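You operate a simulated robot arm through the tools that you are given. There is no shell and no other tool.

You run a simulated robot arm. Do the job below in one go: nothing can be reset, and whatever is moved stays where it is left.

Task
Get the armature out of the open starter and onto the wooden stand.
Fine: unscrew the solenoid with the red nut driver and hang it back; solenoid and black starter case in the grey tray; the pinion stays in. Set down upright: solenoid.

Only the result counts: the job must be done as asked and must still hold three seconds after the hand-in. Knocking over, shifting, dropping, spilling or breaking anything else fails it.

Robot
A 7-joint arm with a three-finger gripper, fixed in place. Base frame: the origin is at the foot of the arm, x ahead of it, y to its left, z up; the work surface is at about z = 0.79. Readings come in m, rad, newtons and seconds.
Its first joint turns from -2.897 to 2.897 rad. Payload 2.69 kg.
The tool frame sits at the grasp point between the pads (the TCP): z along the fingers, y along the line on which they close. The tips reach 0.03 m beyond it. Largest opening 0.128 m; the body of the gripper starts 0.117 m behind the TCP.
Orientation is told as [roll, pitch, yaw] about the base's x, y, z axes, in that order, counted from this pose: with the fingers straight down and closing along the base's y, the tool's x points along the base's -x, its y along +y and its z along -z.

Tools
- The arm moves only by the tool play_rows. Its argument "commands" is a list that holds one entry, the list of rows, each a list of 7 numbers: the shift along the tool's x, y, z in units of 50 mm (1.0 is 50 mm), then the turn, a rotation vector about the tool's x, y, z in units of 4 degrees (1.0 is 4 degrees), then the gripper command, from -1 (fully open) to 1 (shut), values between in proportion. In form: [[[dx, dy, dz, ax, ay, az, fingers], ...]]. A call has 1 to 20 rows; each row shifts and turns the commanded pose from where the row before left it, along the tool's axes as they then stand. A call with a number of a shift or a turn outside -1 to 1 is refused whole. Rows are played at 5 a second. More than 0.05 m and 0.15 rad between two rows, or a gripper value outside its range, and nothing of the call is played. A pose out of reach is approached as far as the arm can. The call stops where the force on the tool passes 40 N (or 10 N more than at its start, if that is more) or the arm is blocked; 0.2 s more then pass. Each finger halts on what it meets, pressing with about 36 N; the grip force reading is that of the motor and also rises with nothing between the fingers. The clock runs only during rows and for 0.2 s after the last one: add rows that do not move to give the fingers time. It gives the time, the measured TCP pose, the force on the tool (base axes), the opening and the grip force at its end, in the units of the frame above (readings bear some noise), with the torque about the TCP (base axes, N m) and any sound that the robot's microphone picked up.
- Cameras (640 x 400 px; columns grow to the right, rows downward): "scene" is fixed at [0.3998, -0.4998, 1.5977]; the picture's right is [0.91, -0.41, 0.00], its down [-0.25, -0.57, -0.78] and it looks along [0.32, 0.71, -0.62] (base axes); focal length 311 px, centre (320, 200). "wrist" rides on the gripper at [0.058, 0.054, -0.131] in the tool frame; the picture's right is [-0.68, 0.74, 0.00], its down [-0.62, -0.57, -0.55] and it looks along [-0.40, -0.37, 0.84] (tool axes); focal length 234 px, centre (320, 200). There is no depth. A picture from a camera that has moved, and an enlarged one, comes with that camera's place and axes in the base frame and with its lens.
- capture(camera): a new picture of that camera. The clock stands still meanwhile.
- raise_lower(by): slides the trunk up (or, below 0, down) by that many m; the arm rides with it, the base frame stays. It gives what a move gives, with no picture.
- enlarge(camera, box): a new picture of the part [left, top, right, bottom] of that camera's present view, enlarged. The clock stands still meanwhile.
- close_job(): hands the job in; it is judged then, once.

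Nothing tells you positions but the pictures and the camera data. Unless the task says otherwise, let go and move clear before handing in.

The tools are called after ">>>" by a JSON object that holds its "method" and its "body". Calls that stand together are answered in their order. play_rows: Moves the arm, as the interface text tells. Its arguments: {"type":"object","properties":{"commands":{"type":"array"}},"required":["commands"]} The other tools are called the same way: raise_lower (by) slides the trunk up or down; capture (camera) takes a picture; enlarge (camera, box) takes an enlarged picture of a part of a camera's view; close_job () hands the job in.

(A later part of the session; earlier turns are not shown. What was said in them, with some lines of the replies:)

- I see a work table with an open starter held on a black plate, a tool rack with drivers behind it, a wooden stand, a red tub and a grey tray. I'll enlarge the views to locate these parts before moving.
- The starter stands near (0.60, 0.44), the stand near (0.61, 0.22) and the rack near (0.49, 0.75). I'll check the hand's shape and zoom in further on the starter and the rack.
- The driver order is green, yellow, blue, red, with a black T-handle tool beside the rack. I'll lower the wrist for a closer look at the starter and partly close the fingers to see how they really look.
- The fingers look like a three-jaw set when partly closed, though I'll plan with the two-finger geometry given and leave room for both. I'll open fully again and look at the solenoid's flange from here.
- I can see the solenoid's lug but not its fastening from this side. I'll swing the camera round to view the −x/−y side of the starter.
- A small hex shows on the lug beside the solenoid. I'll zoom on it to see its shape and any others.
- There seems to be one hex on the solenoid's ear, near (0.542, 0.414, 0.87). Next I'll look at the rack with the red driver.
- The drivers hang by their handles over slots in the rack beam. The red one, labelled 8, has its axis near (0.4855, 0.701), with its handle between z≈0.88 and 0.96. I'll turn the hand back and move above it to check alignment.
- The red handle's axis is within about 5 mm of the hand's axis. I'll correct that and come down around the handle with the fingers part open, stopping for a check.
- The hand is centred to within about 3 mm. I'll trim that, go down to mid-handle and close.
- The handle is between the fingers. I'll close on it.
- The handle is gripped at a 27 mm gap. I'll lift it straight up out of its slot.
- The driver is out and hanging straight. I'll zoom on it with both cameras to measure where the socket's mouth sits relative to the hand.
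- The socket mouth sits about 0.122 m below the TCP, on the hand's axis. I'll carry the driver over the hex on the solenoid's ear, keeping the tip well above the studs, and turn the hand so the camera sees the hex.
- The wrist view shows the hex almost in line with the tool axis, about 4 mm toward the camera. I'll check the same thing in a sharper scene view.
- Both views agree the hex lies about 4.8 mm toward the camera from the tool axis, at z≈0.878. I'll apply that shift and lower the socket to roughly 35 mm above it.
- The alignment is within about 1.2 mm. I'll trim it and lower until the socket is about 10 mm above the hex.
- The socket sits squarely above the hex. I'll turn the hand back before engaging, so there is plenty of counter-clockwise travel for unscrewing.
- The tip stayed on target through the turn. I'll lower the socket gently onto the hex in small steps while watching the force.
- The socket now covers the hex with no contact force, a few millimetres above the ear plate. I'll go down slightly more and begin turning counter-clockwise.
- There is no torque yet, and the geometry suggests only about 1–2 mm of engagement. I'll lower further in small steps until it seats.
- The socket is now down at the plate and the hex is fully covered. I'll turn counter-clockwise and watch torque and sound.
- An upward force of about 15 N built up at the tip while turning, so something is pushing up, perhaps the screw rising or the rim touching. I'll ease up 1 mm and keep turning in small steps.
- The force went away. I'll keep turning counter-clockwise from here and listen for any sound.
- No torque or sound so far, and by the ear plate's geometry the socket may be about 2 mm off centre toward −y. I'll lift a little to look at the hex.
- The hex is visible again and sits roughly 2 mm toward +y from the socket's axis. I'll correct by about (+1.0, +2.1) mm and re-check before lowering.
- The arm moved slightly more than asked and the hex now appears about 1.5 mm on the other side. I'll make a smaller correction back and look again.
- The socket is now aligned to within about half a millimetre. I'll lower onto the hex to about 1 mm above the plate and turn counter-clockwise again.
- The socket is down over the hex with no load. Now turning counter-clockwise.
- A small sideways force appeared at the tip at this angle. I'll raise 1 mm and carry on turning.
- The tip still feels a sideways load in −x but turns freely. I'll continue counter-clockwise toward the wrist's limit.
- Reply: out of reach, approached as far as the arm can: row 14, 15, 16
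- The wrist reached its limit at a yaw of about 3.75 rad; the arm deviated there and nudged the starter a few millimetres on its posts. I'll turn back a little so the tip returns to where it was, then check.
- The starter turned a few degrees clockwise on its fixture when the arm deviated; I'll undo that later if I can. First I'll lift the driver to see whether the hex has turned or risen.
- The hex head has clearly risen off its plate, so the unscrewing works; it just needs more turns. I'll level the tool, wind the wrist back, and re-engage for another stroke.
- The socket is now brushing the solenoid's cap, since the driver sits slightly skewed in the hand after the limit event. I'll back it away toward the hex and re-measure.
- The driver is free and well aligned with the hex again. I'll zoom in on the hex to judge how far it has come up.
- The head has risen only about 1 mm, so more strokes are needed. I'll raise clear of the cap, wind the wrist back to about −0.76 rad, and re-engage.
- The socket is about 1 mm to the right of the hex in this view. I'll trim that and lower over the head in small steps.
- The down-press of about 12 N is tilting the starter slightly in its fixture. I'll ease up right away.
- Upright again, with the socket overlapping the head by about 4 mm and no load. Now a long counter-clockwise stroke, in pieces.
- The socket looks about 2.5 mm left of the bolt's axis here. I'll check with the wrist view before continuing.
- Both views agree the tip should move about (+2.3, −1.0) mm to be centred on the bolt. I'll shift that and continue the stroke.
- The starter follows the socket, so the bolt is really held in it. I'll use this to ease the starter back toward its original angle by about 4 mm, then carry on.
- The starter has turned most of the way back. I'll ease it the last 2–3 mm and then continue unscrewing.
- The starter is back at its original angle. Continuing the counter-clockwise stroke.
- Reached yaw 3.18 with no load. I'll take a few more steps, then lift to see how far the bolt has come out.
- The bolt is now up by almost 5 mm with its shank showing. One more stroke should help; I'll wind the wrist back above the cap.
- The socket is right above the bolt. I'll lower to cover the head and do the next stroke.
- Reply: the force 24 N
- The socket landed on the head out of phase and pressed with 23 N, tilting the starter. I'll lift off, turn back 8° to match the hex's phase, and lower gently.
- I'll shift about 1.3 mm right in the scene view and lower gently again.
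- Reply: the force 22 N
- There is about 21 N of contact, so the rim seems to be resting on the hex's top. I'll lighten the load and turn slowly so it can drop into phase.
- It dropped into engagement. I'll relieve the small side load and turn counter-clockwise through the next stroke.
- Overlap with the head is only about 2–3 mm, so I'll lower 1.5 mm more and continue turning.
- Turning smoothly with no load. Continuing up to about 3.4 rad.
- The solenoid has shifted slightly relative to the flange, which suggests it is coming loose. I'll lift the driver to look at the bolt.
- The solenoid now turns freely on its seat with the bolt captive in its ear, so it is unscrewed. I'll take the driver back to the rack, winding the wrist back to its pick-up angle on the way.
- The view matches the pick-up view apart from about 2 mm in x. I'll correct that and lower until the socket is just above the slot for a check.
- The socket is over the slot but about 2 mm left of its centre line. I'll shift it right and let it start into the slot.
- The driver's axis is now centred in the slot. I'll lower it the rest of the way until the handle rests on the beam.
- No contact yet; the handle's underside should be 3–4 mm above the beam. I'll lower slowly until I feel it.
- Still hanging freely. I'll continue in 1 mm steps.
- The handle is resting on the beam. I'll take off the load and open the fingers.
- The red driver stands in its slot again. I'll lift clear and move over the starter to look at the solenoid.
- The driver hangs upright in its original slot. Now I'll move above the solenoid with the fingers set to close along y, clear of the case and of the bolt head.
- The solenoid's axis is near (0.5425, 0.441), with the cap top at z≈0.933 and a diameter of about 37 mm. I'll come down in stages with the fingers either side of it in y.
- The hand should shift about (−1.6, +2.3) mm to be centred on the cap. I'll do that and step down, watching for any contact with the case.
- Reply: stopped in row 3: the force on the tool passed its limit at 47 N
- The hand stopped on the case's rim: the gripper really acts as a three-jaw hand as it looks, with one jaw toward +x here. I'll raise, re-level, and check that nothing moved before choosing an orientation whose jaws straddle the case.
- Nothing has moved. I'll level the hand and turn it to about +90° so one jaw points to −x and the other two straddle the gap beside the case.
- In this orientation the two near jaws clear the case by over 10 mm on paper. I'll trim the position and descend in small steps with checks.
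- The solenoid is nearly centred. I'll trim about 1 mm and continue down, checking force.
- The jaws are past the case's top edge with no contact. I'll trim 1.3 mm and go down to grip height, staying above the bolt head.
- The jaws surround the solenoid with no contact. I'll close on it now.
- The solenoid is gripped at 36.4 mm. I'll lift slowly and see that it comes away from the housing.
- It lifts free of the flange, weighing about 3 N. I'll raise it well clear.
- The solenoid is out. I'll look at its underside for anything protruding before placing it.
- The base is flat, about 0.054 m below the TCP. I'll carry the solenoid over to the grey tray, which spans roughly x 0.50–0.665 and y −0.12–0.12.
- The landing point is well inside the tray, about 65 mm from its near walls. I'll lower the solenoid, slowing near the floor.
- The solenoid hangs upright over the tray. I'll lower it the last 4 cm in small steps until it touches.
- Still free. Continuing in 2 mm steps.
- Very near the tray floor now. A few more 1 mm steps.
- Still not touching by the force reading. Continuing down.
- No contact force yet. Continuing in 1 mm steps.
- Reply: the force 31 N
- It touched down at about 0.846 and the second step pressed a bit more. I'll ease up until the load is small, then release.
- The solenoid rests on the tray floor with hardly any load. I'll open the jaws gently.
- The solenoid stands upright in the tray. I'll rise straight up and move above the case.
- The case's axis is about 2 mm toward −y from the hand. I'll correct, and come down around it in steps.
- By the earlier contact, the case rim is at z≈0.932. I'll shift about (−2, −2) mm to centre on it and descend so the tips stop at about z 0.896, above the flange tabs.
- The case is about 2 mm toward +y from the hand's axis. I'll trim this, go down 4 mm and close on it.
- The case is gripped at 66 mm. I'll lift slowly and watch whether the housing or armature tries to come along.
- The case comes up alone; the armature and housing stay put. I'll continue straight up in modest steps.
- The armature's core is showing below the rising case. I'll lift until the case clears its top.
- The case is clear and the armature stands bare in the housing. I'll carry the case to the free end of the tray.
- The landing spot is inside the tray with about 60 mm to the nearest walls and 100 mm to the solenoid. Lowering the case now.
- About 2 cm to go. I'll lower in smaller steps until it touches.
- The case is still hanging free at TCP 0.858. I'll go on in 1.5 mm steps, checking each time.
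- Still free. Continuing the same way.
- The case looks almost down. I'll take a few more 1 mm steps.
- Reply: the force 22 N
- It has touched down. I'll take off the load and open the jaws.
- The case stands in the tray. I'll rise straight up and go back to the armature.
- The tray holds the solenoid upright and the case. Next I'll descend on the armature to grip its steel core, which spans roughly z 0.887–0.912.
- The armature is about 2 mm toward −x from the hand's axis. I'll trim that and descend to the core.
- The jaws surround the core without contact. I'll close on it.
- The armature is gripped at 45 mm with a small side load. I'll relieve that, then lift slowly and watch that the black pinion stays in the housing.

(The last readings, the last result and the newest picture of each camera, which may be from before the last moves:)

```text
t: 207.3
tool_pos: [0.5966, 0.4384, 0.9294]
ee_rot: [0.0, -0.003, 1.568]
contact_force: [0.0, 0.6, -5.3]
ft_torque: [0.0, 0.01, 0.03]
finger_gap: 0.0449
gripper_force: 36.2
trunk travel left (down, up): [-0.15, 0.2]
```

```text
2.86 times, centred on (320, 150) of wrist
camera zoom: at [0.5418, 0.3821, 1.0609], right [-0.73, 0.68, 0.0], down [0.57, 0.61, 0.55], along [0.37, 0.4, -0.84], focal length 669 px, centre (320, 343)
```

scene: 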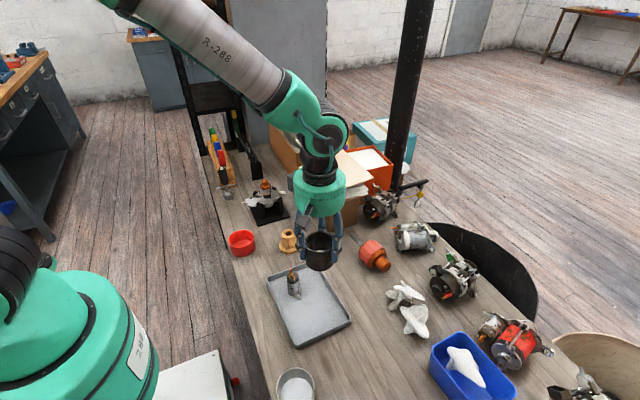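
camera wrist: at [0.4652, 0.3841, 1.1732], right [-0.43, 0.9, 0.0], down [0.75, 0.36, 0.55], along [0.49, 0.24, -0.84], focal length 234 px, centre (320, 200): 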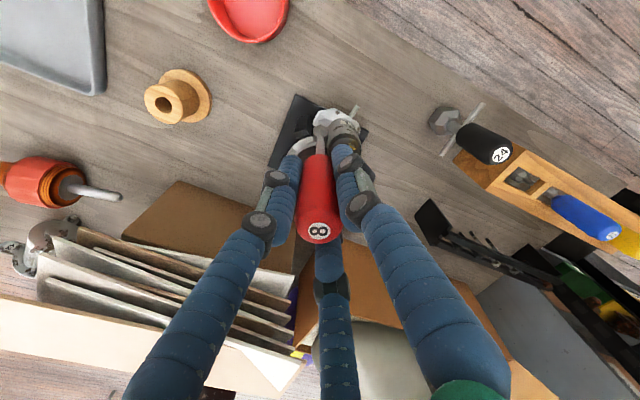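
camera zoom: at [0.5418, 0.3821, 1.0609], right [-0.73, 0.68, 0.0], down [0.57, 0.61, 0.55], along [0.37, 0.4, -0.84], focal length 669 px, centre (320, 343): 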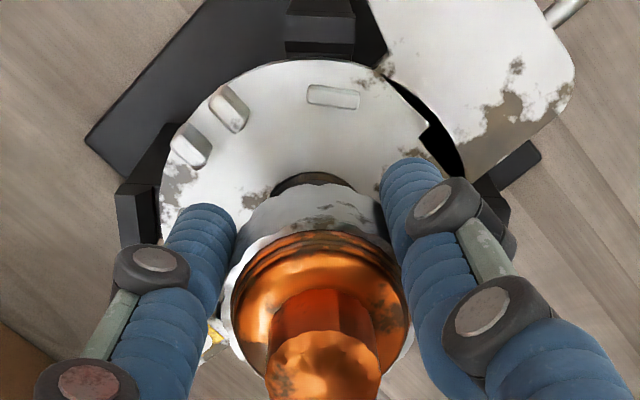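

It's rising smoothly. I'll zoom in on the part below the core to see which piece is moving.

>>> {"method": "enlarge", "body": {"camera": "scene", "box": [262, 190, 284, 212]}}

>>> {"method": "play_rows", "body": {"commands": [[[0, 0, -0.1, 0, 0, 0, 1], [0, 0, -0.15, 0, 0, 0, 1], [0, 0, -0.15, 0, 0, 0, 1], [0, 0, 0, 0, 0, 0, 1]]]}}

>>> {"method": "enlarge", "body": {"camera": "scene", "box": [260, 180, 286, 212]}}

```text
16.00 times, centred on (273, 201) of scene
camera zoom: at [0.3998, -0.4998, 1.5977], right [0.91, -0.41, 0.0], down [-0.25, -0.57, -0.78], along [0.32, 0.71, -0.62], focal length 4972 px, centre (1072, 184)
```

zoom: 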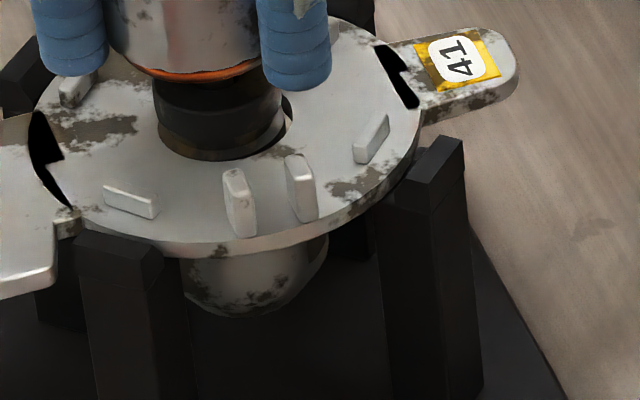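

```text
t: 208.3
tool_pos: [0.5965, 0.4394, 0.9517]
ee_rot: [-0.002, -0.001, 1.567]
contact_force: [-0.2, 0.7, -5.6]
ft_torque: [0.04, -0.06, 0.01]
finger_gap: 0.0449
gripper_force: 35.7
trunk travel left (down, up): [-0.15, 0.2]
```

```text
12.50 times, centred on (273, 196) of scene
camera zoom: at [0.3998, -0.4998, 1.5977], right [0.91, -0.41, 0.0], down [-0.25, -0.57, -0.78], along [0.32, 0.71, -0.62], focal length 3884 px, centre (908, 250)
```

zoom: 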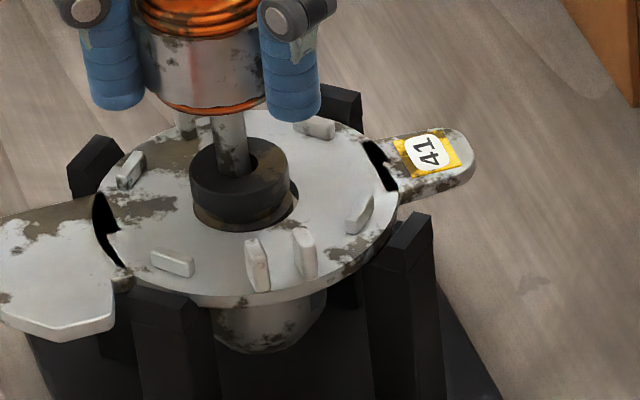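

The shaft slides out of the black pinion, which stays in the housing. I'll keep lifting straight up with checks.

>>> {"method": "play_rows", "body": {"commands": [[[0, 0, -0.2, 0, 0, 0, 1], [0, 0, -0.2, 0, 0, 0, 1], [0, 0, -0.2, 0, 0, 0, 1], [0, 0, 0, 0, 0, 0, 1]]]}}

>>> {"method": "enlarge", "body": {"camera": "scene", "box": [255, 160, 290, 212]}}

```text
t: 209.3
tool_pos: [0.5958, 0.4398, 0.9811]
ee_rot: [0.001, -0.002, 1.568]
contact_force: [0.6, -0.1, -5.4]
ft_torque: [0.02, 0.03, 0.01]
finger_gap: 0.0448
gripper_force: 35.9
trunk travel left (down, up): [-0.15, 0.2]
```

```text
7.69 times, centred on (272, 186) of scene
camera zoom: at [0.3998, -0.4998, 1.5977], right [0.91, -0.41, 0.0], down [-0.25, -0.57, -0.78], along [0.32, 0.71, -0.62], focal length 2390 px, centre (685, 308)
```

zoom: 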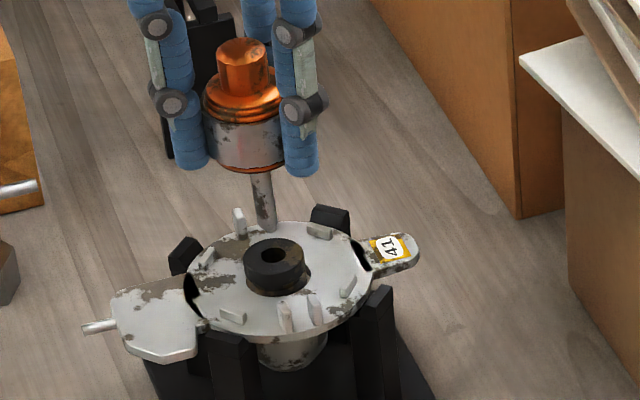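

The shaft is now fully out and the pinion remains in the housing. I'll raise it higher, then look closely at the stand's hole.

>>> {"method": "play_rows", "body": {"commands": [[[0, 0, -0.5, 0, 0, 0, 1], [0, 0, -0.7, 0, 0, 0, 1], [0, 0, -0.8, 0, 0, 0, 1], [0, 0, 0, 0, 0, 0, 1]]]}}

>>> {"method": "enlarge", "body": {"camera": "scene", "box": [235, 120, 305, 220]}}

>>> {"method": "enlarge", "body": {"camera": "scene", "box": [270, 225, 310, 260]}}

>>> {"method": "enlarge", "body": {"camera": "wrist", "box": [220, 40, 420, 200]}}

```text
t: 210.3
tool_pos: [0.5956, 0.4364, 1.0831]
ee_rot: [0.0, -0.002, 1.568]
contact_force: [-0.8, -0.2, -5.5]
ft_torque: [0.02, -0.07, 0.02]
finger_gap: 0.0446
gripper_force: 35.9
trunk travel left (down, up): [-0.15, 0.2]
```

```text
4.00 times, centred on (270, 170) of scene
camera zoom: at [0.3998, -0.4998, 1.5977], right [0.91, -0.41, 0.0], down [-0.25, -0.57, -0.78], along [0.32, 0.71, -0.62], focal length 1243 px, centre (520, 320)
```

zoom: 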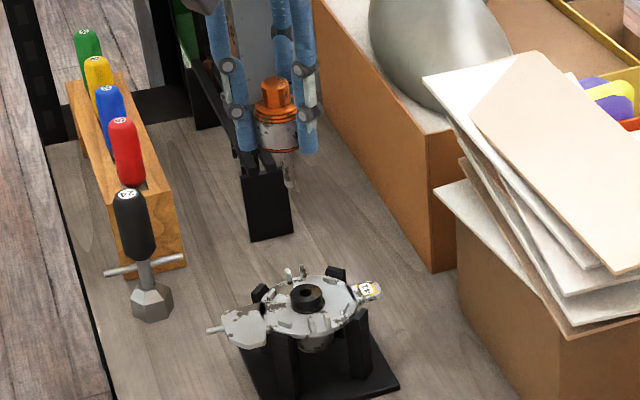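

```text
11.43 times, centred on (290, 242) of scene
camera zoom: at [0.3998, -0.4998, 1.5977], right [0.91, -0.41, 0.0], down [-0.25, -0.57, -0.78], along [0.32, 0.71, -0.62], focal length 3551 px, centre (663, -286)
```

zoom: 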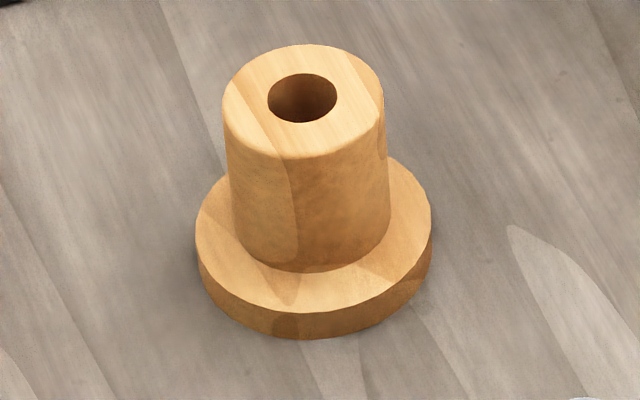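

```text
2.50 times, centred on (320, 120) of wrist
camera zoom: at [0.5407, 0.3785, 1.2149], right [-0.73, 0.68, 0.0], down [0.57, 0.61, 0.55], along [0.37, 0.4, -0.83], focal length 585 px, centre (320, 400)
```

zoom: 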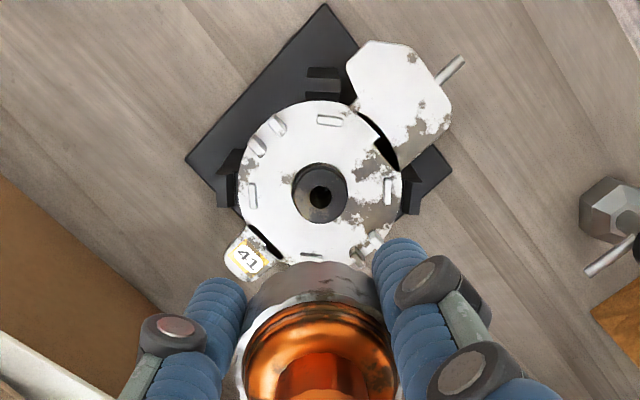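

The pinion sits undisturbed in the housing. The stand's hole is about 20 mm wide for a 9 mm shaft, near (0.6065, 0.220) with its top at z≈0.865. I'll move above it.

>>> {"method": "play_rows", "body": {"commands": [[[0.872, -0.046, 0, 0, 0, 0, 1], [0.872, -0.046, 0, 0, 0, 0, 1], [0.872, -0.046, 0, 0, 0, 0, 1], [0.872, -0.046, 0, 0, 0, 0, 1], [0.872, -0.046, 0, 0, 0, 0, 1], [0, 0, 0, 0, 0, 0, 1], [0, 0, 0, 0, 0, 0, 1]]]}}

>>> {"method": "enlarge", "body": {"camera": "wrist", "box": [240, 40, 400, 180]}}

>>> {"method": "enlarge", "body": {"camera": "scene", "box": [255, 165, 325, 260]}}

```text
t: 211.9
tool_pos: [0.6112, 0.223, 1.0793]
ee_rot: [-0.001, -0.001, 1.568]
contact_force: [0.4, 0.9, -5.5]
ft_torque: [-0.03, 0.0, -0.03]
finger_gap: 0.0446
gripper_force: 36.4
trunk travel left (down, up): [-0.15, 0.2]
```

```text
2.86 times, centred on (320, 110) of wrist
camera zoom: at [0.5559, 0.1642, 1.2112], right [-0.73, 0.68, 0.0], down [0.57, 0.61, 0.55], along [0.37, 0.4, -0.84], focal length 669 px, centre (320, 457)
```

zoom: 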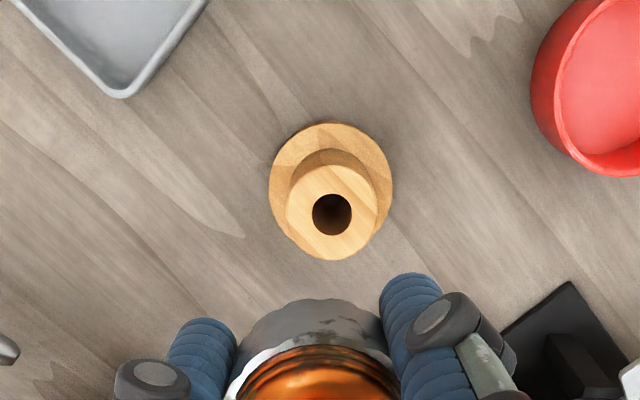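

```text
4.21 times, centred on (290, 212) of scene
camera zoom: at [0.3998, -0.4998, 1.5977], right [0.91, -0.41, 0.0], down [-0.25, -0.57, -0.78], along [0.32, 0.71, -0.62], focal length 1308 px, centre (446, 147)
```

zoom: 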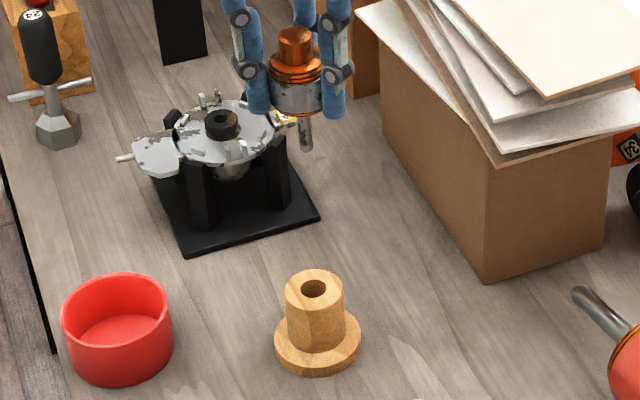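

The hole is about (−3, +6) mm from the hand's axis. I'll shift there, come down until the shaft's tip is a couple of centimetres above the hole, and re-check.

>>> {"method": "play_rows", "body": {"commands": [[[-0.114, 0.056, 0, 0, 0, 0, 1], [0, 0, 0.6, 0, 0, 0, 1], [0, 0, 0.6, 0, 0, 0, 1], [0, 0, 0.6, 0, 0, 0, 1], [0, 0, 0, 0, 0, 0, 1], [0, 0, 0, 0, 0, 0, 1]]]}}

>>> {"method": "enlarge", "body": {"camera": "wrist", "box": [240, 60, 400, 200]}}

>>> {"method": "enlarge", "body": {"camera": "scene", "box": [265, 195, 315, 260]}}

```text
t: 213.3
tool_pos: [0.6067, 0.2292, 0.989]
ee_rot: [-0.001, -0.003, 1.568]
contact_force: [-0.2, 0.3, -5.9]
ft_torque: [0.0, -0.01, 0.01]
finger_gap: 0.0446
gripper_force: 36.2
trunk travel left (down, up): [-0.15, 0.2]
```

```text
2.86 times, centred on (320, 130) of wrist
camera zoom: at [0.5518, 0.1704, 1.1204], right [-0.73, 0.68, 0.0], down [0.57, 0.61, 0.55], along [0.37, 0.4, -0.84], focal length 669 px, centre (320, 400)
```

zoom: 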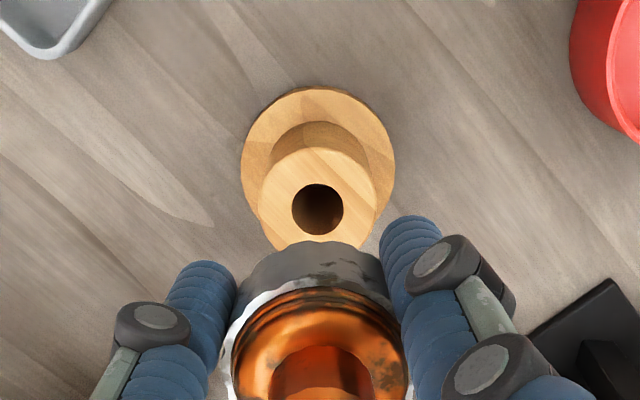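

```text
6.15 times, centred on (290, 228) of scene
camera zoom: at [0.3998, -0.4998, 1.5977], right [0.91, -0.41, 0.0], down [-0.25, -0.57, -0.78], along [0.32, 0.71, -0.62], focal length 1912 px, centre (505, 31)
```

zoom: 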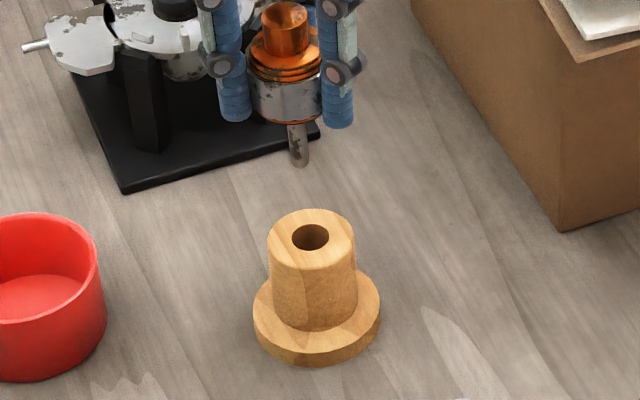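

The wrist view shows the hole exactly on the hand's axis and the scene view agrees within 2 mm, well inside the hole's clearance. I'll lower the shaft into the hole gently.

>>> {"method": "play_rows", "body": {"commands": [[[0.008, -0.018, 0.3, 0, 0, 0, 1], [0, 0, 0.3, 0, 0, 0, 1], [0, 0, 0.2, 0, 0, 0, 1], [0, 0, 0, 0, 0, 0, 1]]]}}

>>> {"method": "enlarge", "body": {"camera": "scene", "box": [265, 205, 315, 260]}}

>>> {"method": "enlarge", "body": {"camera": "wrist", "box": [240, 60, 400, 200]}}

```text
t: 214.3
tool_pos: [0.6066, 0.2274, 0.9508]
ee_rot: [0.001, -0.002, 1.567]
contact_force: [0.2, 0.6, -5.9]
ft_torque: [-0.01, 0.01, 0.01]
finger_gap: 0.0445
gripper_force: 36.3
trunk travel left (down, up): [-0.15, 0.2]
```

```text
7.27 times, centred on (290, 232) of scene
camera zoom: at [0.3998, -0.4998, 1.5977], right [0.91, -0.41, 0.0], down [-0.25, -0.57, -0.78], along [0.32, 0.71, -0.62], focal length 2260 px, centre (538, -36)
```

zoom: 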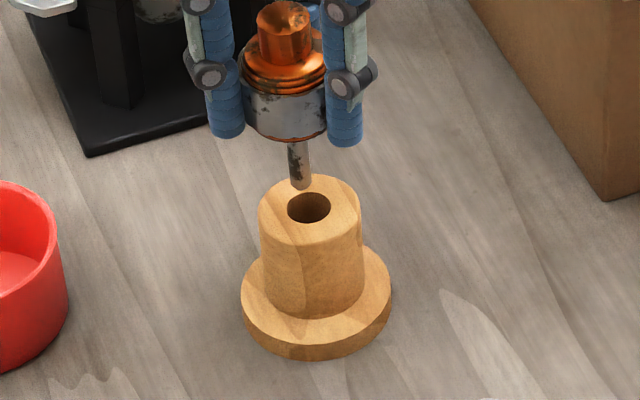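

```text
2.86 times, centred on (320, 130) of wrist
camera zoom: at [0.5511, 0.1697, 1.0817], right [-0.73, 0.68, 0.0], down [0.57, 0.61, 0.55], along [0.37, 0.4, -0.84], focal length 669 px, centre (320, 400)
```

zoom: 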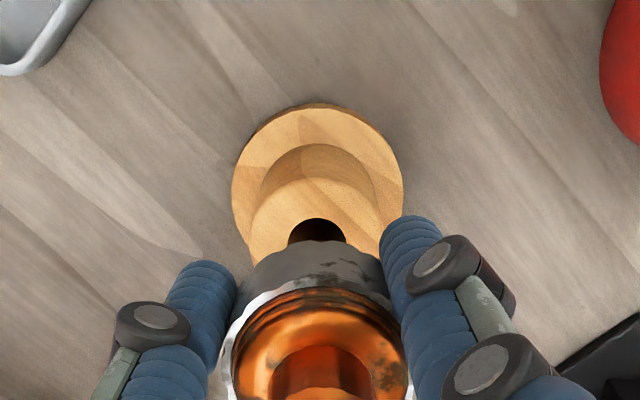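

The tip is just above the hole and about 2 mm left of centre in the scene view. I'll nudge it right and lower it in.

>>> {"method": "play_rows", "body": {"commands": [[[0.01, -0.025, 0, 0, 0, 0, 1], [0, 0, 0.2, 0, 0, 0, 1], [0, 0, 0.2, 0, 0, 0, 1], [0, 0, 0, 0, 0, 0, 1]]]}}

>>> {"method": "enlarge", "body": {"camera": "scene", "box": [265, 205, 315, 260]}}

```text
t: 215.3
tool_pos: [0.6068, 0.2242, 0.9307]
ee_rot: [-0.001, -0.002, 1.568]
contact_force: [-0.8, 0.1, -5.5]
ft_torque: [0.0, -0.01, 0.01]
finger_gap: 0.0449
gripper_force: 35.5
trunk travel left (down, up): [-0.15, 0.2]
```

```text
7.27 times, centred on (290, 232) of scene
camera zoom: at [0.3998, -0.4998, 1.5977], right [0.91, -0.41, 0.0], down [-0.25, -0.57, -0.78], along [0.32, 0.71, -0.62], focal length 2260 px, centre (538, -36)
```

zoom: 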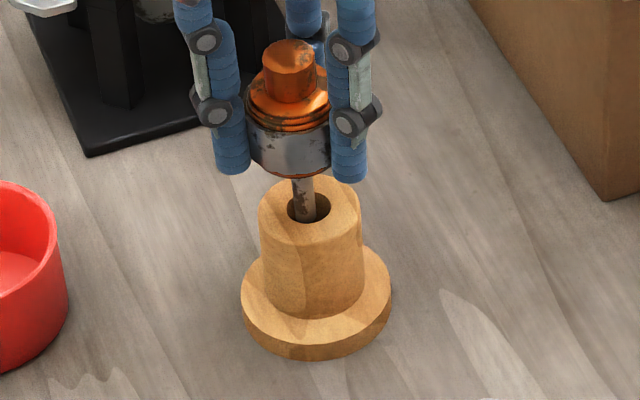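

The shaft has entered the hole without touching. I'll check the position once more before lowering to the seat.

>>> {"method": "play_rows", "body": {"commands": [[[0, 0, 0, 0, 0, 0, 1]]]}}

>>> {"method": "enlarge", "body": {"camera": "wrist", "box": [260, 80, 380, 180]}}

>>> {"method": "enlarge", "body": {"camera": "scene", "box": [278, 222, 300, 244]}}

```text
t: 215.7
tool_pos: [0.6066, 0.2268, 0.9305]
ee_rot: [0.001, -0.002, 1.567]
contact_force: [-0.3, 0.3, -5.8]
ft_torque: [0.03, 0.0, 0.0]
finger_gap: 0.0442
gripper_force: 36.2
trunk travel left (down, up): [-0.15, 0.2]
```

```text
4.00 times, centred on (320, 130) of wrist
camera zoom: at [0.551, 0.1678, 1.0614], right [-0.73, 0.68, 0.0], down [0.57, 0.61, 0.55], along [0.37, 0.4, -0.84], focal length 937 px, centre (320, 480)
```

zoom: 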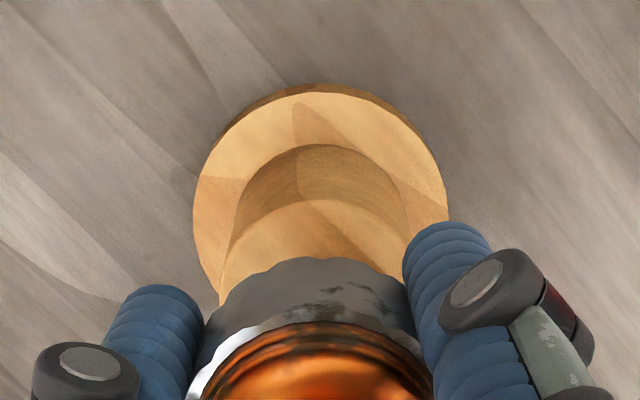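

```text
16.00 times, centred on (289, 233) of scene
camera zoom: at [0.3998, -0.4998, 1.5977], right [0.91, -0.41, 0.0], down [-0.25, -0.57, -0.78], along [0.32, 0.71, -0.62], focal length 4972 px, centre (816, -328)
```

zoom: 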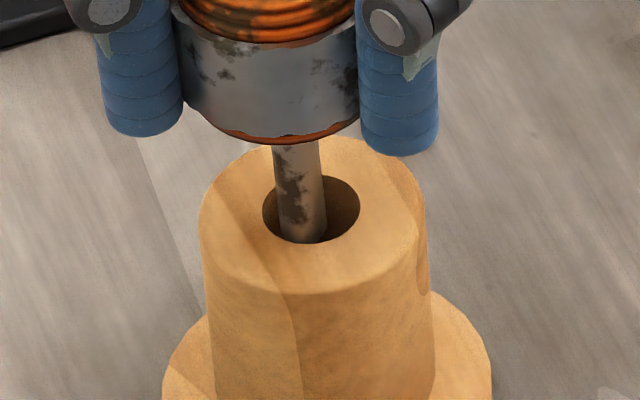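

The shaft is inside the hole, a little left of centre with ample room. I'll nudge it 2 mm right and keep lowering toward the seat.

>>> {"method": "play_rows", "body": {"commands": [[[0.016, -0.036, 0, 0, 0, 0, 1], [0, 0, 0.15, 0, 0, 0, 1], [0, 0, 0.15, 0, 0, 0, 1], [0, 0, 0, 0, 0, 0, 1]]]}}

>>> {"method": "enlarge", "body": {"camera": "scene", "box": [278, 222, 300, 244]}}

```text
t: 216.7
tool_pos: [0.6085, 0.2266, 0.9153]
ee_rot: [0.0, -0.001, 1.566]
contact_force: [0.9, 0.7, -5.5]
ft_torque: [0.0, 0.0, -0.02]
finger_gap: 0.0446
gripper_force: 35.7
trunk travel left (down, up): [-0.15, 0.2]
```

```text
16.00 times, centred on (289, 233) of scene
camera zoom: at [0.3998, -0.4998, 1.5977], right [0.91, -0.41, 0.0], down [-0.25, -0.57, -0.78], along [0.32, 0.71, -0.62], focal length 4972 px, centre (816, -328)
```

zoom: 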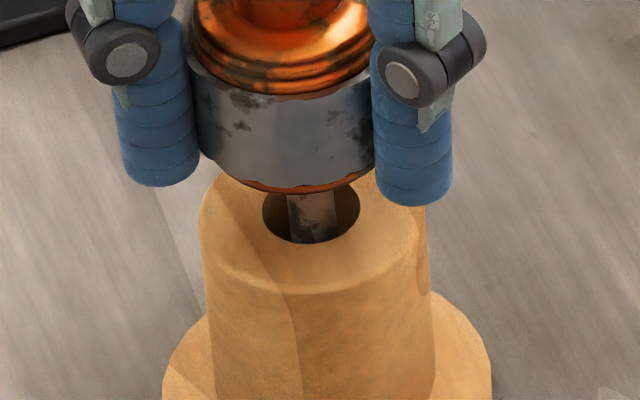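

The shaft is centred in the hole now. I'll lower toward the seat, watching force since the jaw tips will end near the stand's top edge.

>>> {"method": "play_rows", "body": {"commands": [[[0, 0, 0.12, 0, 0, 0, 1], [0, 0, 0.1, 0, 0, 0, 1], [0, 0, 0, 0, 0, 0, 1]]]}}

>>> {"method": "enlarge", "body": {"camera": "scene", "box": [278, 222, 300, 244]}}

```text
t: 217.5
tool_pos: [0.6094, 0.2241, 0.9045]
ee_rot: [0.001, -0.003, 1.568]
contact_force: [-0.2, -0.4, -5.8]
ft_torque: [-0.01, 0.0, 0.0]
finger_gap: 0.0444
gripper_force: 36.4
trunk travel left (down, up): [-0.15, 0.2]
```

```text
16.00 times, centred on (289, 233) of scene
camera zoom: at [0.3998, -0.4998, 1.5977], right [0.91, -0.41, 0.0], down [-0.25, -0.57, -0.78], along [0.32, 0.71, -0.62], focal length 4972 px, centre (816, -328)
```

zoom: 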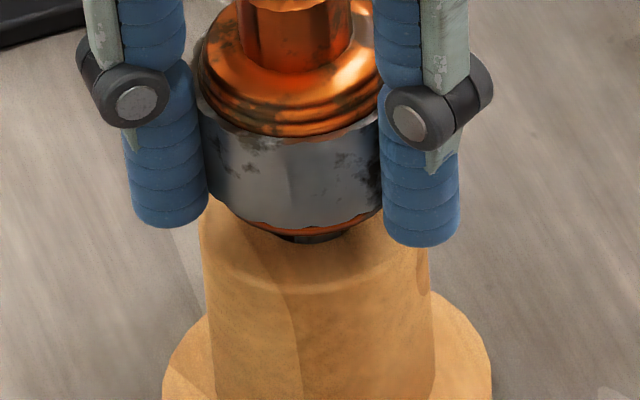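

About 1 cm left. Continuing in small steps.

>>> {"method": "play_rows", "body": {"commands": [[[0, 0, 0.06, 0, 0, 0, 1], [0, 0, 0.05, 0, 0, 0, 1], [0, 0, 0, 0, 0, 0, 1]]]}}

>>> {"method": "enlarge", "body": {"camera": "scene", "box": [278, 222, 300, 244]}}

```text
t: 218.3
tool_pos: [0.6101, 0.2233, 0.8999]
ee_rot: [-0.001, -0.002, 1.567]
contact_force: [0.8, 0.4, -5.7]
ft_torque: [0.05, 0.0, 0.01]
finger_gap: 0.0445
gripper_force: 36.2
trunk travel left (down, up): [-0.15, 0.2]
```

```text
16.00 times, centred on (289, 233) of scene
camera zoom: at [0.3998, -0.4998, 1.5977], right [0.91, -0.41, 0.0], down [-0.25, -0.57, -0.78], along [0.32, 0.71, -0.62], focal length 4972 px, centre (816, -328)
```

zoom: 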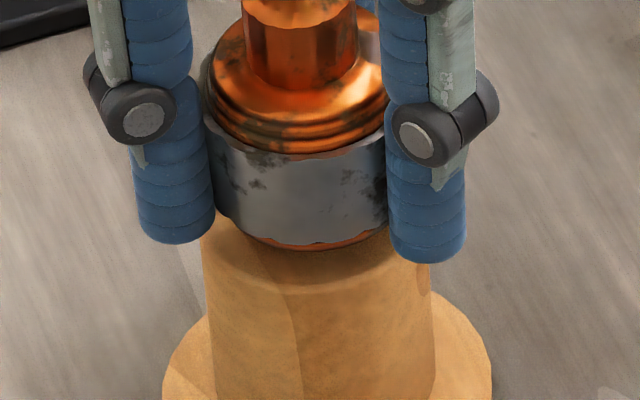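

Roughly 5 mm to go. Continuing in 1–2 mm steps.

>>> {"method": "play_rows", "body": {"commands": [[[0, 0, 0.04, 0, 0, 0, 1], [0, 0, 0.03, 0, 0, 0, 1], [0, 0, 0, 0, 0, 0, 1]]]}}

>>> {"method": "enlarge", "body": {"camera": "scene", "box": [278, 222, 300, 244]}}

```text
t: 219.1
tool_pos: [0.6104, 0.2255, 0.8943]
ee_rot: [0.001, -0.003, 1.569]
contact_force: [-0.8, -0.3, -5.9]
ft_torque: [0.02, 0.01, 0.0]
finger_gap: 0.0448
gripper_force: 36.4
trunk travel left (down, up): [-0.15, 0.2]
```

```text
16.00 times, centred on (289, 233) of scene
camera zoom: at [0.3998, -0.4998, 1.5977], right [0.91, -0.41, 0.0], down [-0.25, -0.57, -0.78], along [0.32, 0.71, -0.62], focal length 4972 px, centre (816, -328)
```

zoom: 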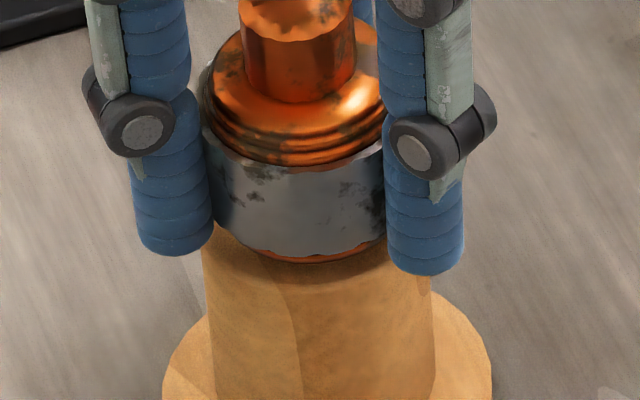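

Almost seated. Two more millimetre steps.

>>> {"method": "play_rows", "body": {"commands": [[[0, 0, 0.025, 0, 0, 0, 1], [0, 0, 0, 0, 0, 0, 1]]]}}

```text
t: 219.7
tool_pos: [0.6084, 0.2241, 0.8941]
ee_rot: [-0.001, -0.002, 1.568]
contact_force: [0.2, -1.0, -5.3]
ft_torque: [0.01, -0.01, -0.02]
finger_gap: 0.0444
gripper_force: 36.5
trunk travel left (down, up): [-0.15, 0.2]
```

>>> {"method": "play_rows", "body": {"commands": [[[0, 0, 0.025, 0, 0, 0, 1], [0, 0, 0, 0, 0, 0, 1]]]}}

```text
t: 220.3
tool_pos: [0.6086, 0.2236, 0.8931]
ee_rot: [0.001, -0.002, 1.568]
contact_force: [0.3, -0.1, -5.3]
ft_torque: [0.04, 0.0, 0.02]
finger_gap: 0.0444
gripper_force: 36.2
trunk travel left (down, up): [-0.15, 0.2]
```

Still carrying the full weight, so it isn't seated yet. One more small step and a look.

>>> {"method": "play_rows", "body": {"commands": [[[0, 0, 0.025, 0, 0, 0, 1], [0, 0, 0, 0, 0, 0, 1]]]}}

>>> {"method": "enlarge", "body": {"camera": "scene", "box": [278, 222, 300, 244]}}

>>> {"method": "enlarge", "body": {"camera": "wrist", "box": [260, 80, 380, 180]}}

```text
t: 220.9
tool_pos: [0.6089, 0.2245, 0.8916]
ee_rot: [-0.001, -0.002, 1.568]
contact_force: [-0.1, -0.4, -4.9]
ft_torque: [0.02, 0.03, -0.02]
finger_gap: 0.0444
gripper_force: 35.9
trunk travel left (down, up): [-0.15, 0.2]
```

```text
16.00 times, centred on (289, 233) of scene
camera zoom: at [0.3998, -0.4998, 1.5977], right [0.91, -0.41, 0.0], down [-0.25, -0.57, -0.78], along [0.32, 0.71, -0.62], focal length 4972 px, centre (816, -328)
```

zoom: 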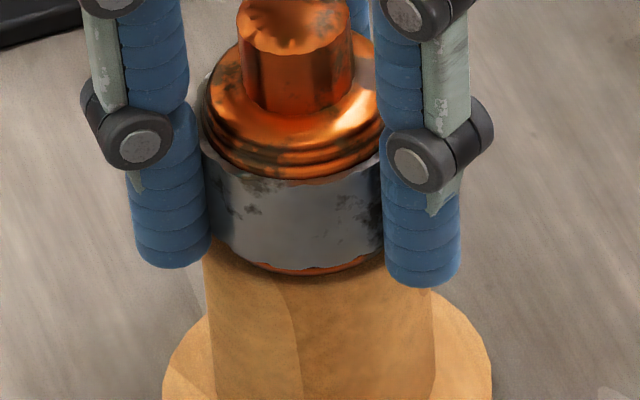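

```text
4.00 times, centred on (320, 130) of wrist
camera zoom: at [0.554, 0.1678, 1.0227], right [-0.73, 0.68, 0.0], down [0.57, 0.61, 0.55], along [0.37, 0.4, -0.84], focal length 937 px, centre (320, 480)
```

zoom: 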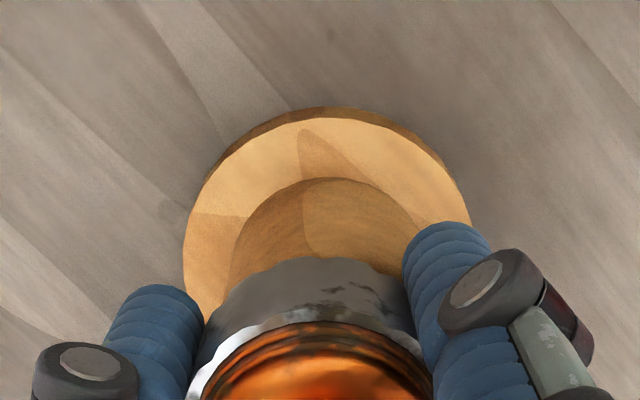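

Still hanging. I'll continue in 1.25 mm steps until the load comes off.

>>> {"method": "play_rows", "body": {"commands": [[[0, 0, 0.025, 0, 0, 0, 1], [0, 0, 0, 0, 0, 0, 1]]]}}

```text
t: 221.5
tool_pos: [0.609, 0.2243, 0.8904]
ee_rot: [0.0, -0.002, 1.566]
contact_force: [-0.2, 0.2, -5.7]
ft_torque: [-0.01, 0.0, -0.01]
finger_gap: 0.0443
gripper_force: 35.5
trunk travel left (down, up): [-0.15, 0.2]
```

>>> {"method": "play_rows", "body": {"commands": [[[0, 0, 0.025, 0, 0, 0, 1], [0, 0, 0, 0, 0, 0, 1]]]}}

>>> {"method": "enlarge", "body": {"camera": "scene", "box": [278, 222, 300, 244]}}

```text
t: 222.1
tool_pos: [0.6097, 0.2248, 0.889]
ee_rot: [-0.001, -0.002, 1.569]
contact_force: [-2.2, -3.0, 8.3]
ft_torque: [-0.21, 0.24, 0.03]
finger_gap: 0.0445
gripper_force: 36.4
trunk travel left (down, up): [-0.15, 0.2]
```

```text
16.00 times, centred on (289, 233) of scene
camera zoom: at [0.3998, -0.4998, 1.5977], right [0.91, -0.41, 0.0], down [-0.25, -0.57, -0.78], along [0.32, 0.71, -0.62], focal length 4972 px, centre (816, -328)
```

zoom: 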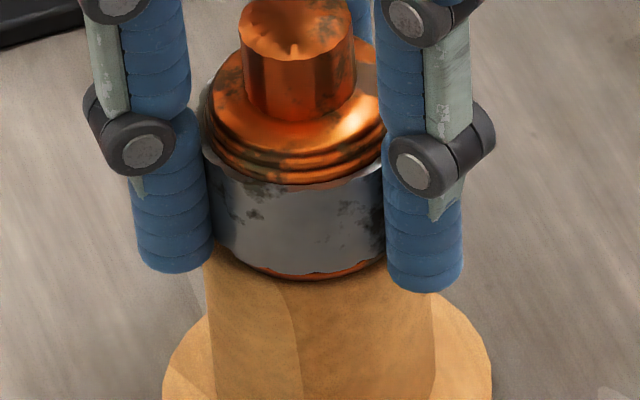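

It has seated on the stand. I'll ease the load slightly and open the jaws.

>>> {"method": "play_rows", "body": {"commands": [[[0, 0, -0.01, 0, 0, 0, 1], [0, 0, 0, 0, 0, 0, 1], [0, 0, 0, 0, 0, 0, 0.28], [0, 0, 0, 0, 0, 0, 0.2], [0, 0, 0, 0, 0, 0, 0.05], [0, 0, 0, 0, 0, 0, 0.05]]]}}

>>> {"method": "enlarge", "body": {"camera": "scene", "box": [272, 210, 308, 255]}}

>>> {"method": "enlarge", "body": {"camera": "wrist", "box": [240, 80, 400, 220]}}

```text
t: 223.5
tool_pos: [0.6088, 0.2252, 0.8891]
ee_rot: [-0.001, -0.001, 1.567]
contact_force: [0.3, 0.5, 0.7]
ft_torque: [-0.03, -0.04, -0.01]
finger_gap: 0.0608
gripper_force: 0.0
trunk travel left (down, up): [-0.15, 0.2]
```

```text
8.89 times, centred on (290, 232) of scene
camera zoom: at [0.3998, -0.4998, 1.5977], right [0.91, -0.41, 0.0], down [-0.25, -0.57, -0.78], along [0.32, 0.71, -0.62], focal length 2762 px, centre (587, -89)
```

zoom: 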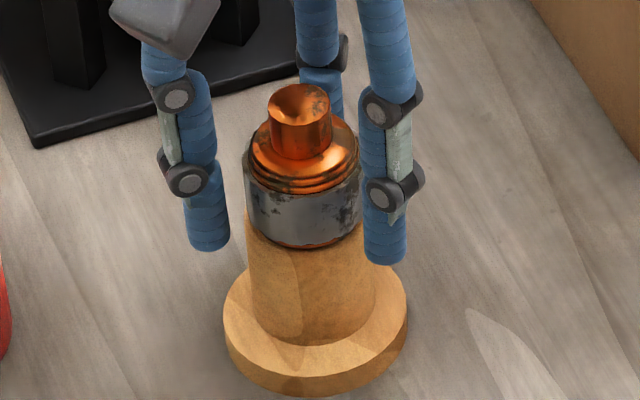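

```text
2.86 times, centred on (320, 150) of wrist
camera zoom: at [0.554, 0.1679, 1.0206], right [-0.73, 0.68, 0.0], down [0.57, 0.61, 0.55], along [0.37, 0.4, -0.84], focal length 669 px, centre (320, 343)
```

zoom: 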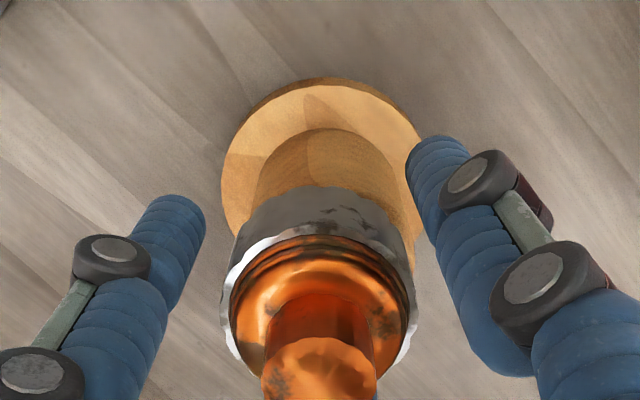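

The armature stands on the wooden stand by itself. I'll rise straight up, clear everything, and check the whole scene.

>>> {"method": "play_rows", "body": {"commands": [[[0, 0, -0.3, 0, 0, 0, 0.0], [0, 0, -0.6, 0, 0, 0, 0.0], [0, 0, -0.9, 0, 0, 0, 0.0], [0, 0, -0.9, 0, 0, 0, 0.0], [0, 0, -0.9, 0, 0, 0, 0.0], [0, 0, -0.9, 0, 0, 0, 0.0], [0, 0, 0, 0, 0, 0, 0.0], [0, 0, 0, 0, 0, 0, 0.0]]]}}

>>> {"method": "capture", "body": {"camera": "scene"}}

>>> {"method": "enlarge", "body": {"camera": "scene", "box": [200, 120, 310, 225]}}

>>> {"method": "enlarge", "body": {"camera": "scene", "box": [225, 215, 365, 355]}}

>>> {"method": "capture", "body": {"camera": "wrist"}}

```text
t: 225.3
tool_pos: [0.6098, 0.2227, 1.1107]
ee_rot: [-0.001, -0.003, 1.567]
contact_force: [0.5, -0.4, 0.3]
ft_torque: [-0.03, 0.02, 0.03]
finger_gap: 0.064
gripper_force: 0.1
trunk travel left (down, up): [-0.15, 0.2]
```

```text
taken
```

scene: 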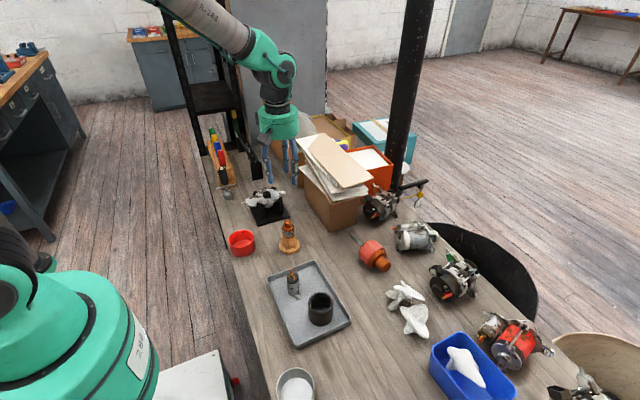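

```text
3.81 times, centred on (255, 172) of scene
camera zoom: at [0.3998, -0.4998, 1.5977], right [0.91, -0.41, 0.0], down [-0.25, -0.57, -0.78], along [0.32, 0.71, -0.62], focal length 1184 px, centre (568, 305)
```

zoom: 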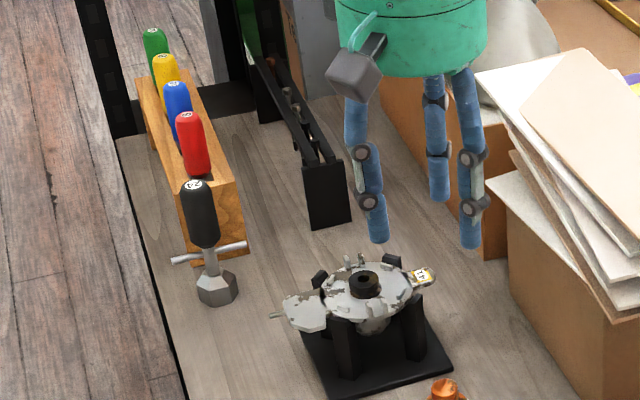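

```text
2.86 times, centred on (295, 285) of scene
camera zoom: at [0.3998, -0.4998, 1.5977], right [0.91, -0.41, 0.0], down [-0.25, -0.57, -0.78], along [0.32, 0.71, -0.62], focal length 888 px, centre (391, -43)
```

zoom: 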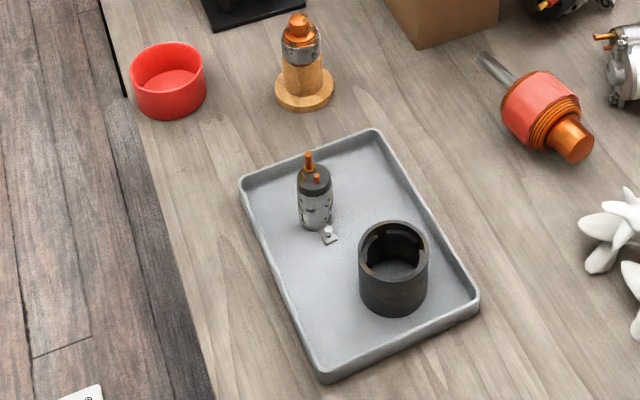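

```text
taken
camera wrist: at [0.554, 0.1654, 1.2429], right [-0.73, 0.68, 0.0], down [0.57, 0.61, 0.55], along [0.37, 0.4, -0.84], focal length 234 px, centre (320, 200)
```

wrist: 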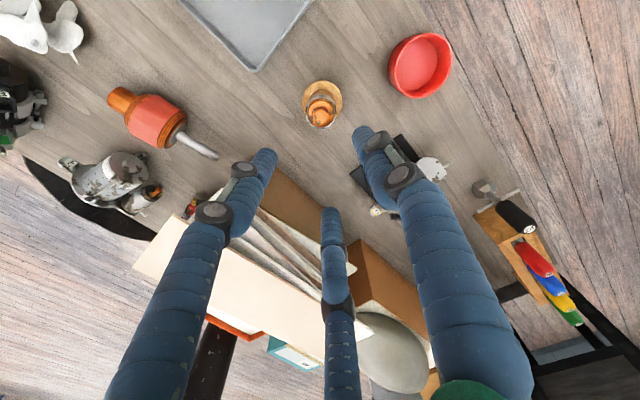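

Everything appears in place. I'll zoom in on the armature, the driver and the pinion for a last check before handing in.

>>> {"method": "enlarge", "body": {"camera": "scene", "box": [270, 210, 310, 260]}}

>>> {"method": "enlarge", "body": {"camera": "scene", "box": [205, 120, 245, 205]}}

>>> {"method": "enlarge", "body": {"camera": "scene", "box": [245, 175, 295, 225]}}

>>> {"method": "enlarge", "body": {"camera": "scene", "box": [265, 255, 345, 345]}}

```text
8.00 times, centred on (290, 235) of scene
camera zoom: at [0.3998, -0.4998, 1.5977], right [0.91, -0.41, 0.0], down [-0.25, -0.57, -0.78], along [0.32, 0.71, -0.62], focal length 2486 px, centre (560, -80)
```

zoom: 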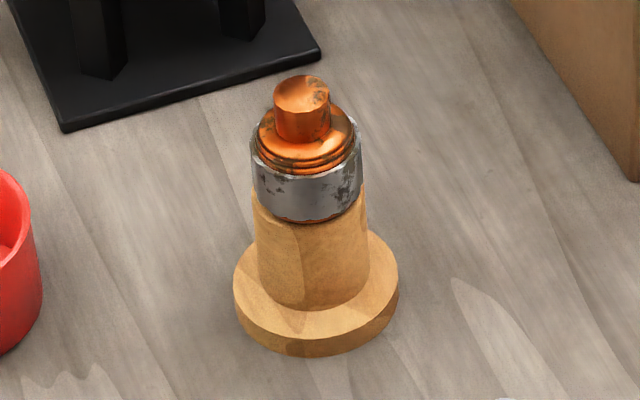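

```text
4.71 times, centred on (225, 162) of scene
camera zoom: at [0.3998, -0.4998, 1.5977], right [0.91, -0.41, 0.0], down [-0.25, -0.57, -0.78], along [0.32, 0.71, -0.62], focal length 1462 px, centre (767, 376)
```

zoom: 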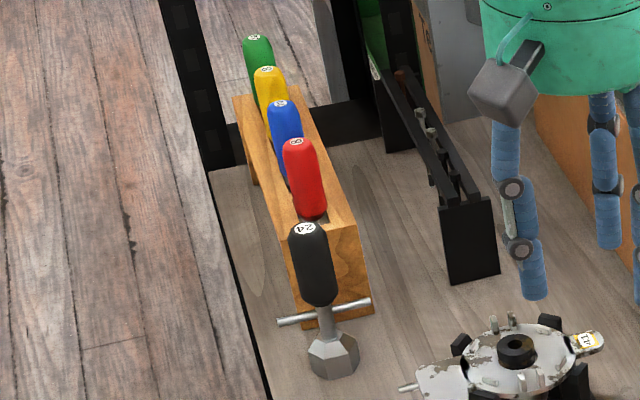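

```text
8.00 times, centred on (270, 200) of scene
camera zoom: at [0.3998, -0.4998, 1.5977], right [0.91, -0.41, 0.0], down [-0.25, -0.57, -0.78], along [0.32, 0.71, -0.62], focal length 2486 px, centre (720, 200)
```

zoom: 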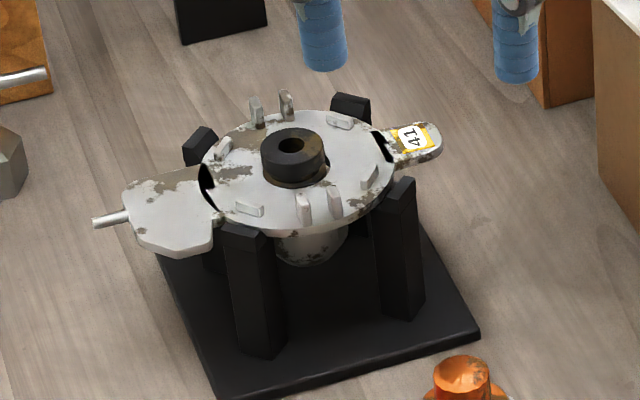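

```text
4.44 times, centred on (305, 300) of scene
camera zoom: at [0.3998, -0.4998, 1.5977], right [0.91, -0.41, 0.0], down [-0.25, -0.57, -0.78], along [0.32, 0.71, -0.62], focal length 1381 px, centre (387, -244)
```

zoom: 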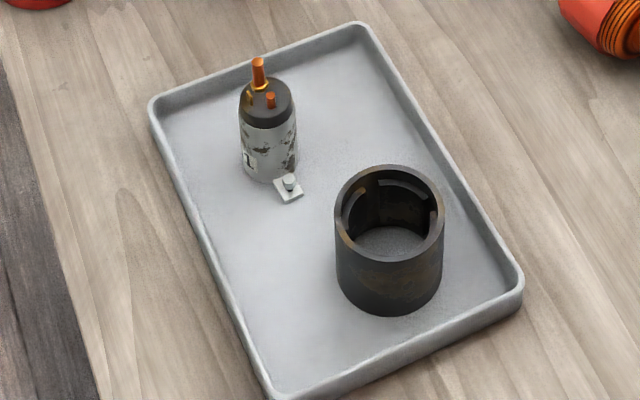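

Here is what the last pictures show:
- **Armature:** seated upright on the wooden stand.
- **Tray:** the solenoid stands upright beside the black case.
- **Red driver:** hanging in its own slot in the rack.
- **Pinion:** still in the housing.

The hand is empty and well clear, so I'm handing the job in.

>>> {"method": "close_job", "body": {}}

```text
The job is handed in.
```

The armature is out of the starter and seated upright on the wooden stand. I've handed the job in and haven't seen a verdict.

- **Solenoid:** unscrewed with the red nut driver and standing upright in the grey tray. Its bolt is still captive in its ear.
- **Black case:** in the grey tray, well clear of the solenoid.
- **Red nut driver:** hanging back in its own slot in the rack.
- **Pinion:** still in the housing.

Three things happened along the way:

- **Starter nudged:** while unscrewing, the wrist reached its turning limit and turned the starter about 8° on its fixture. I turned it back to roughly its original angle. The black base plate did not appear to move.
- **Tilted under load:** twice, pressing the driver down tilted the starter slightly, and it sat level again when I eased off.
- **Case rim touched:** on my first approach to the solenoid, the hand came down on the case's rim and stopped at about 47 N. Nothing appeared to have moved. The hand has three jaws, not the two fingers described, so I changed how I gripped the parts after that.

In the final pictures, nothing else on the table looked moved or knocked over.
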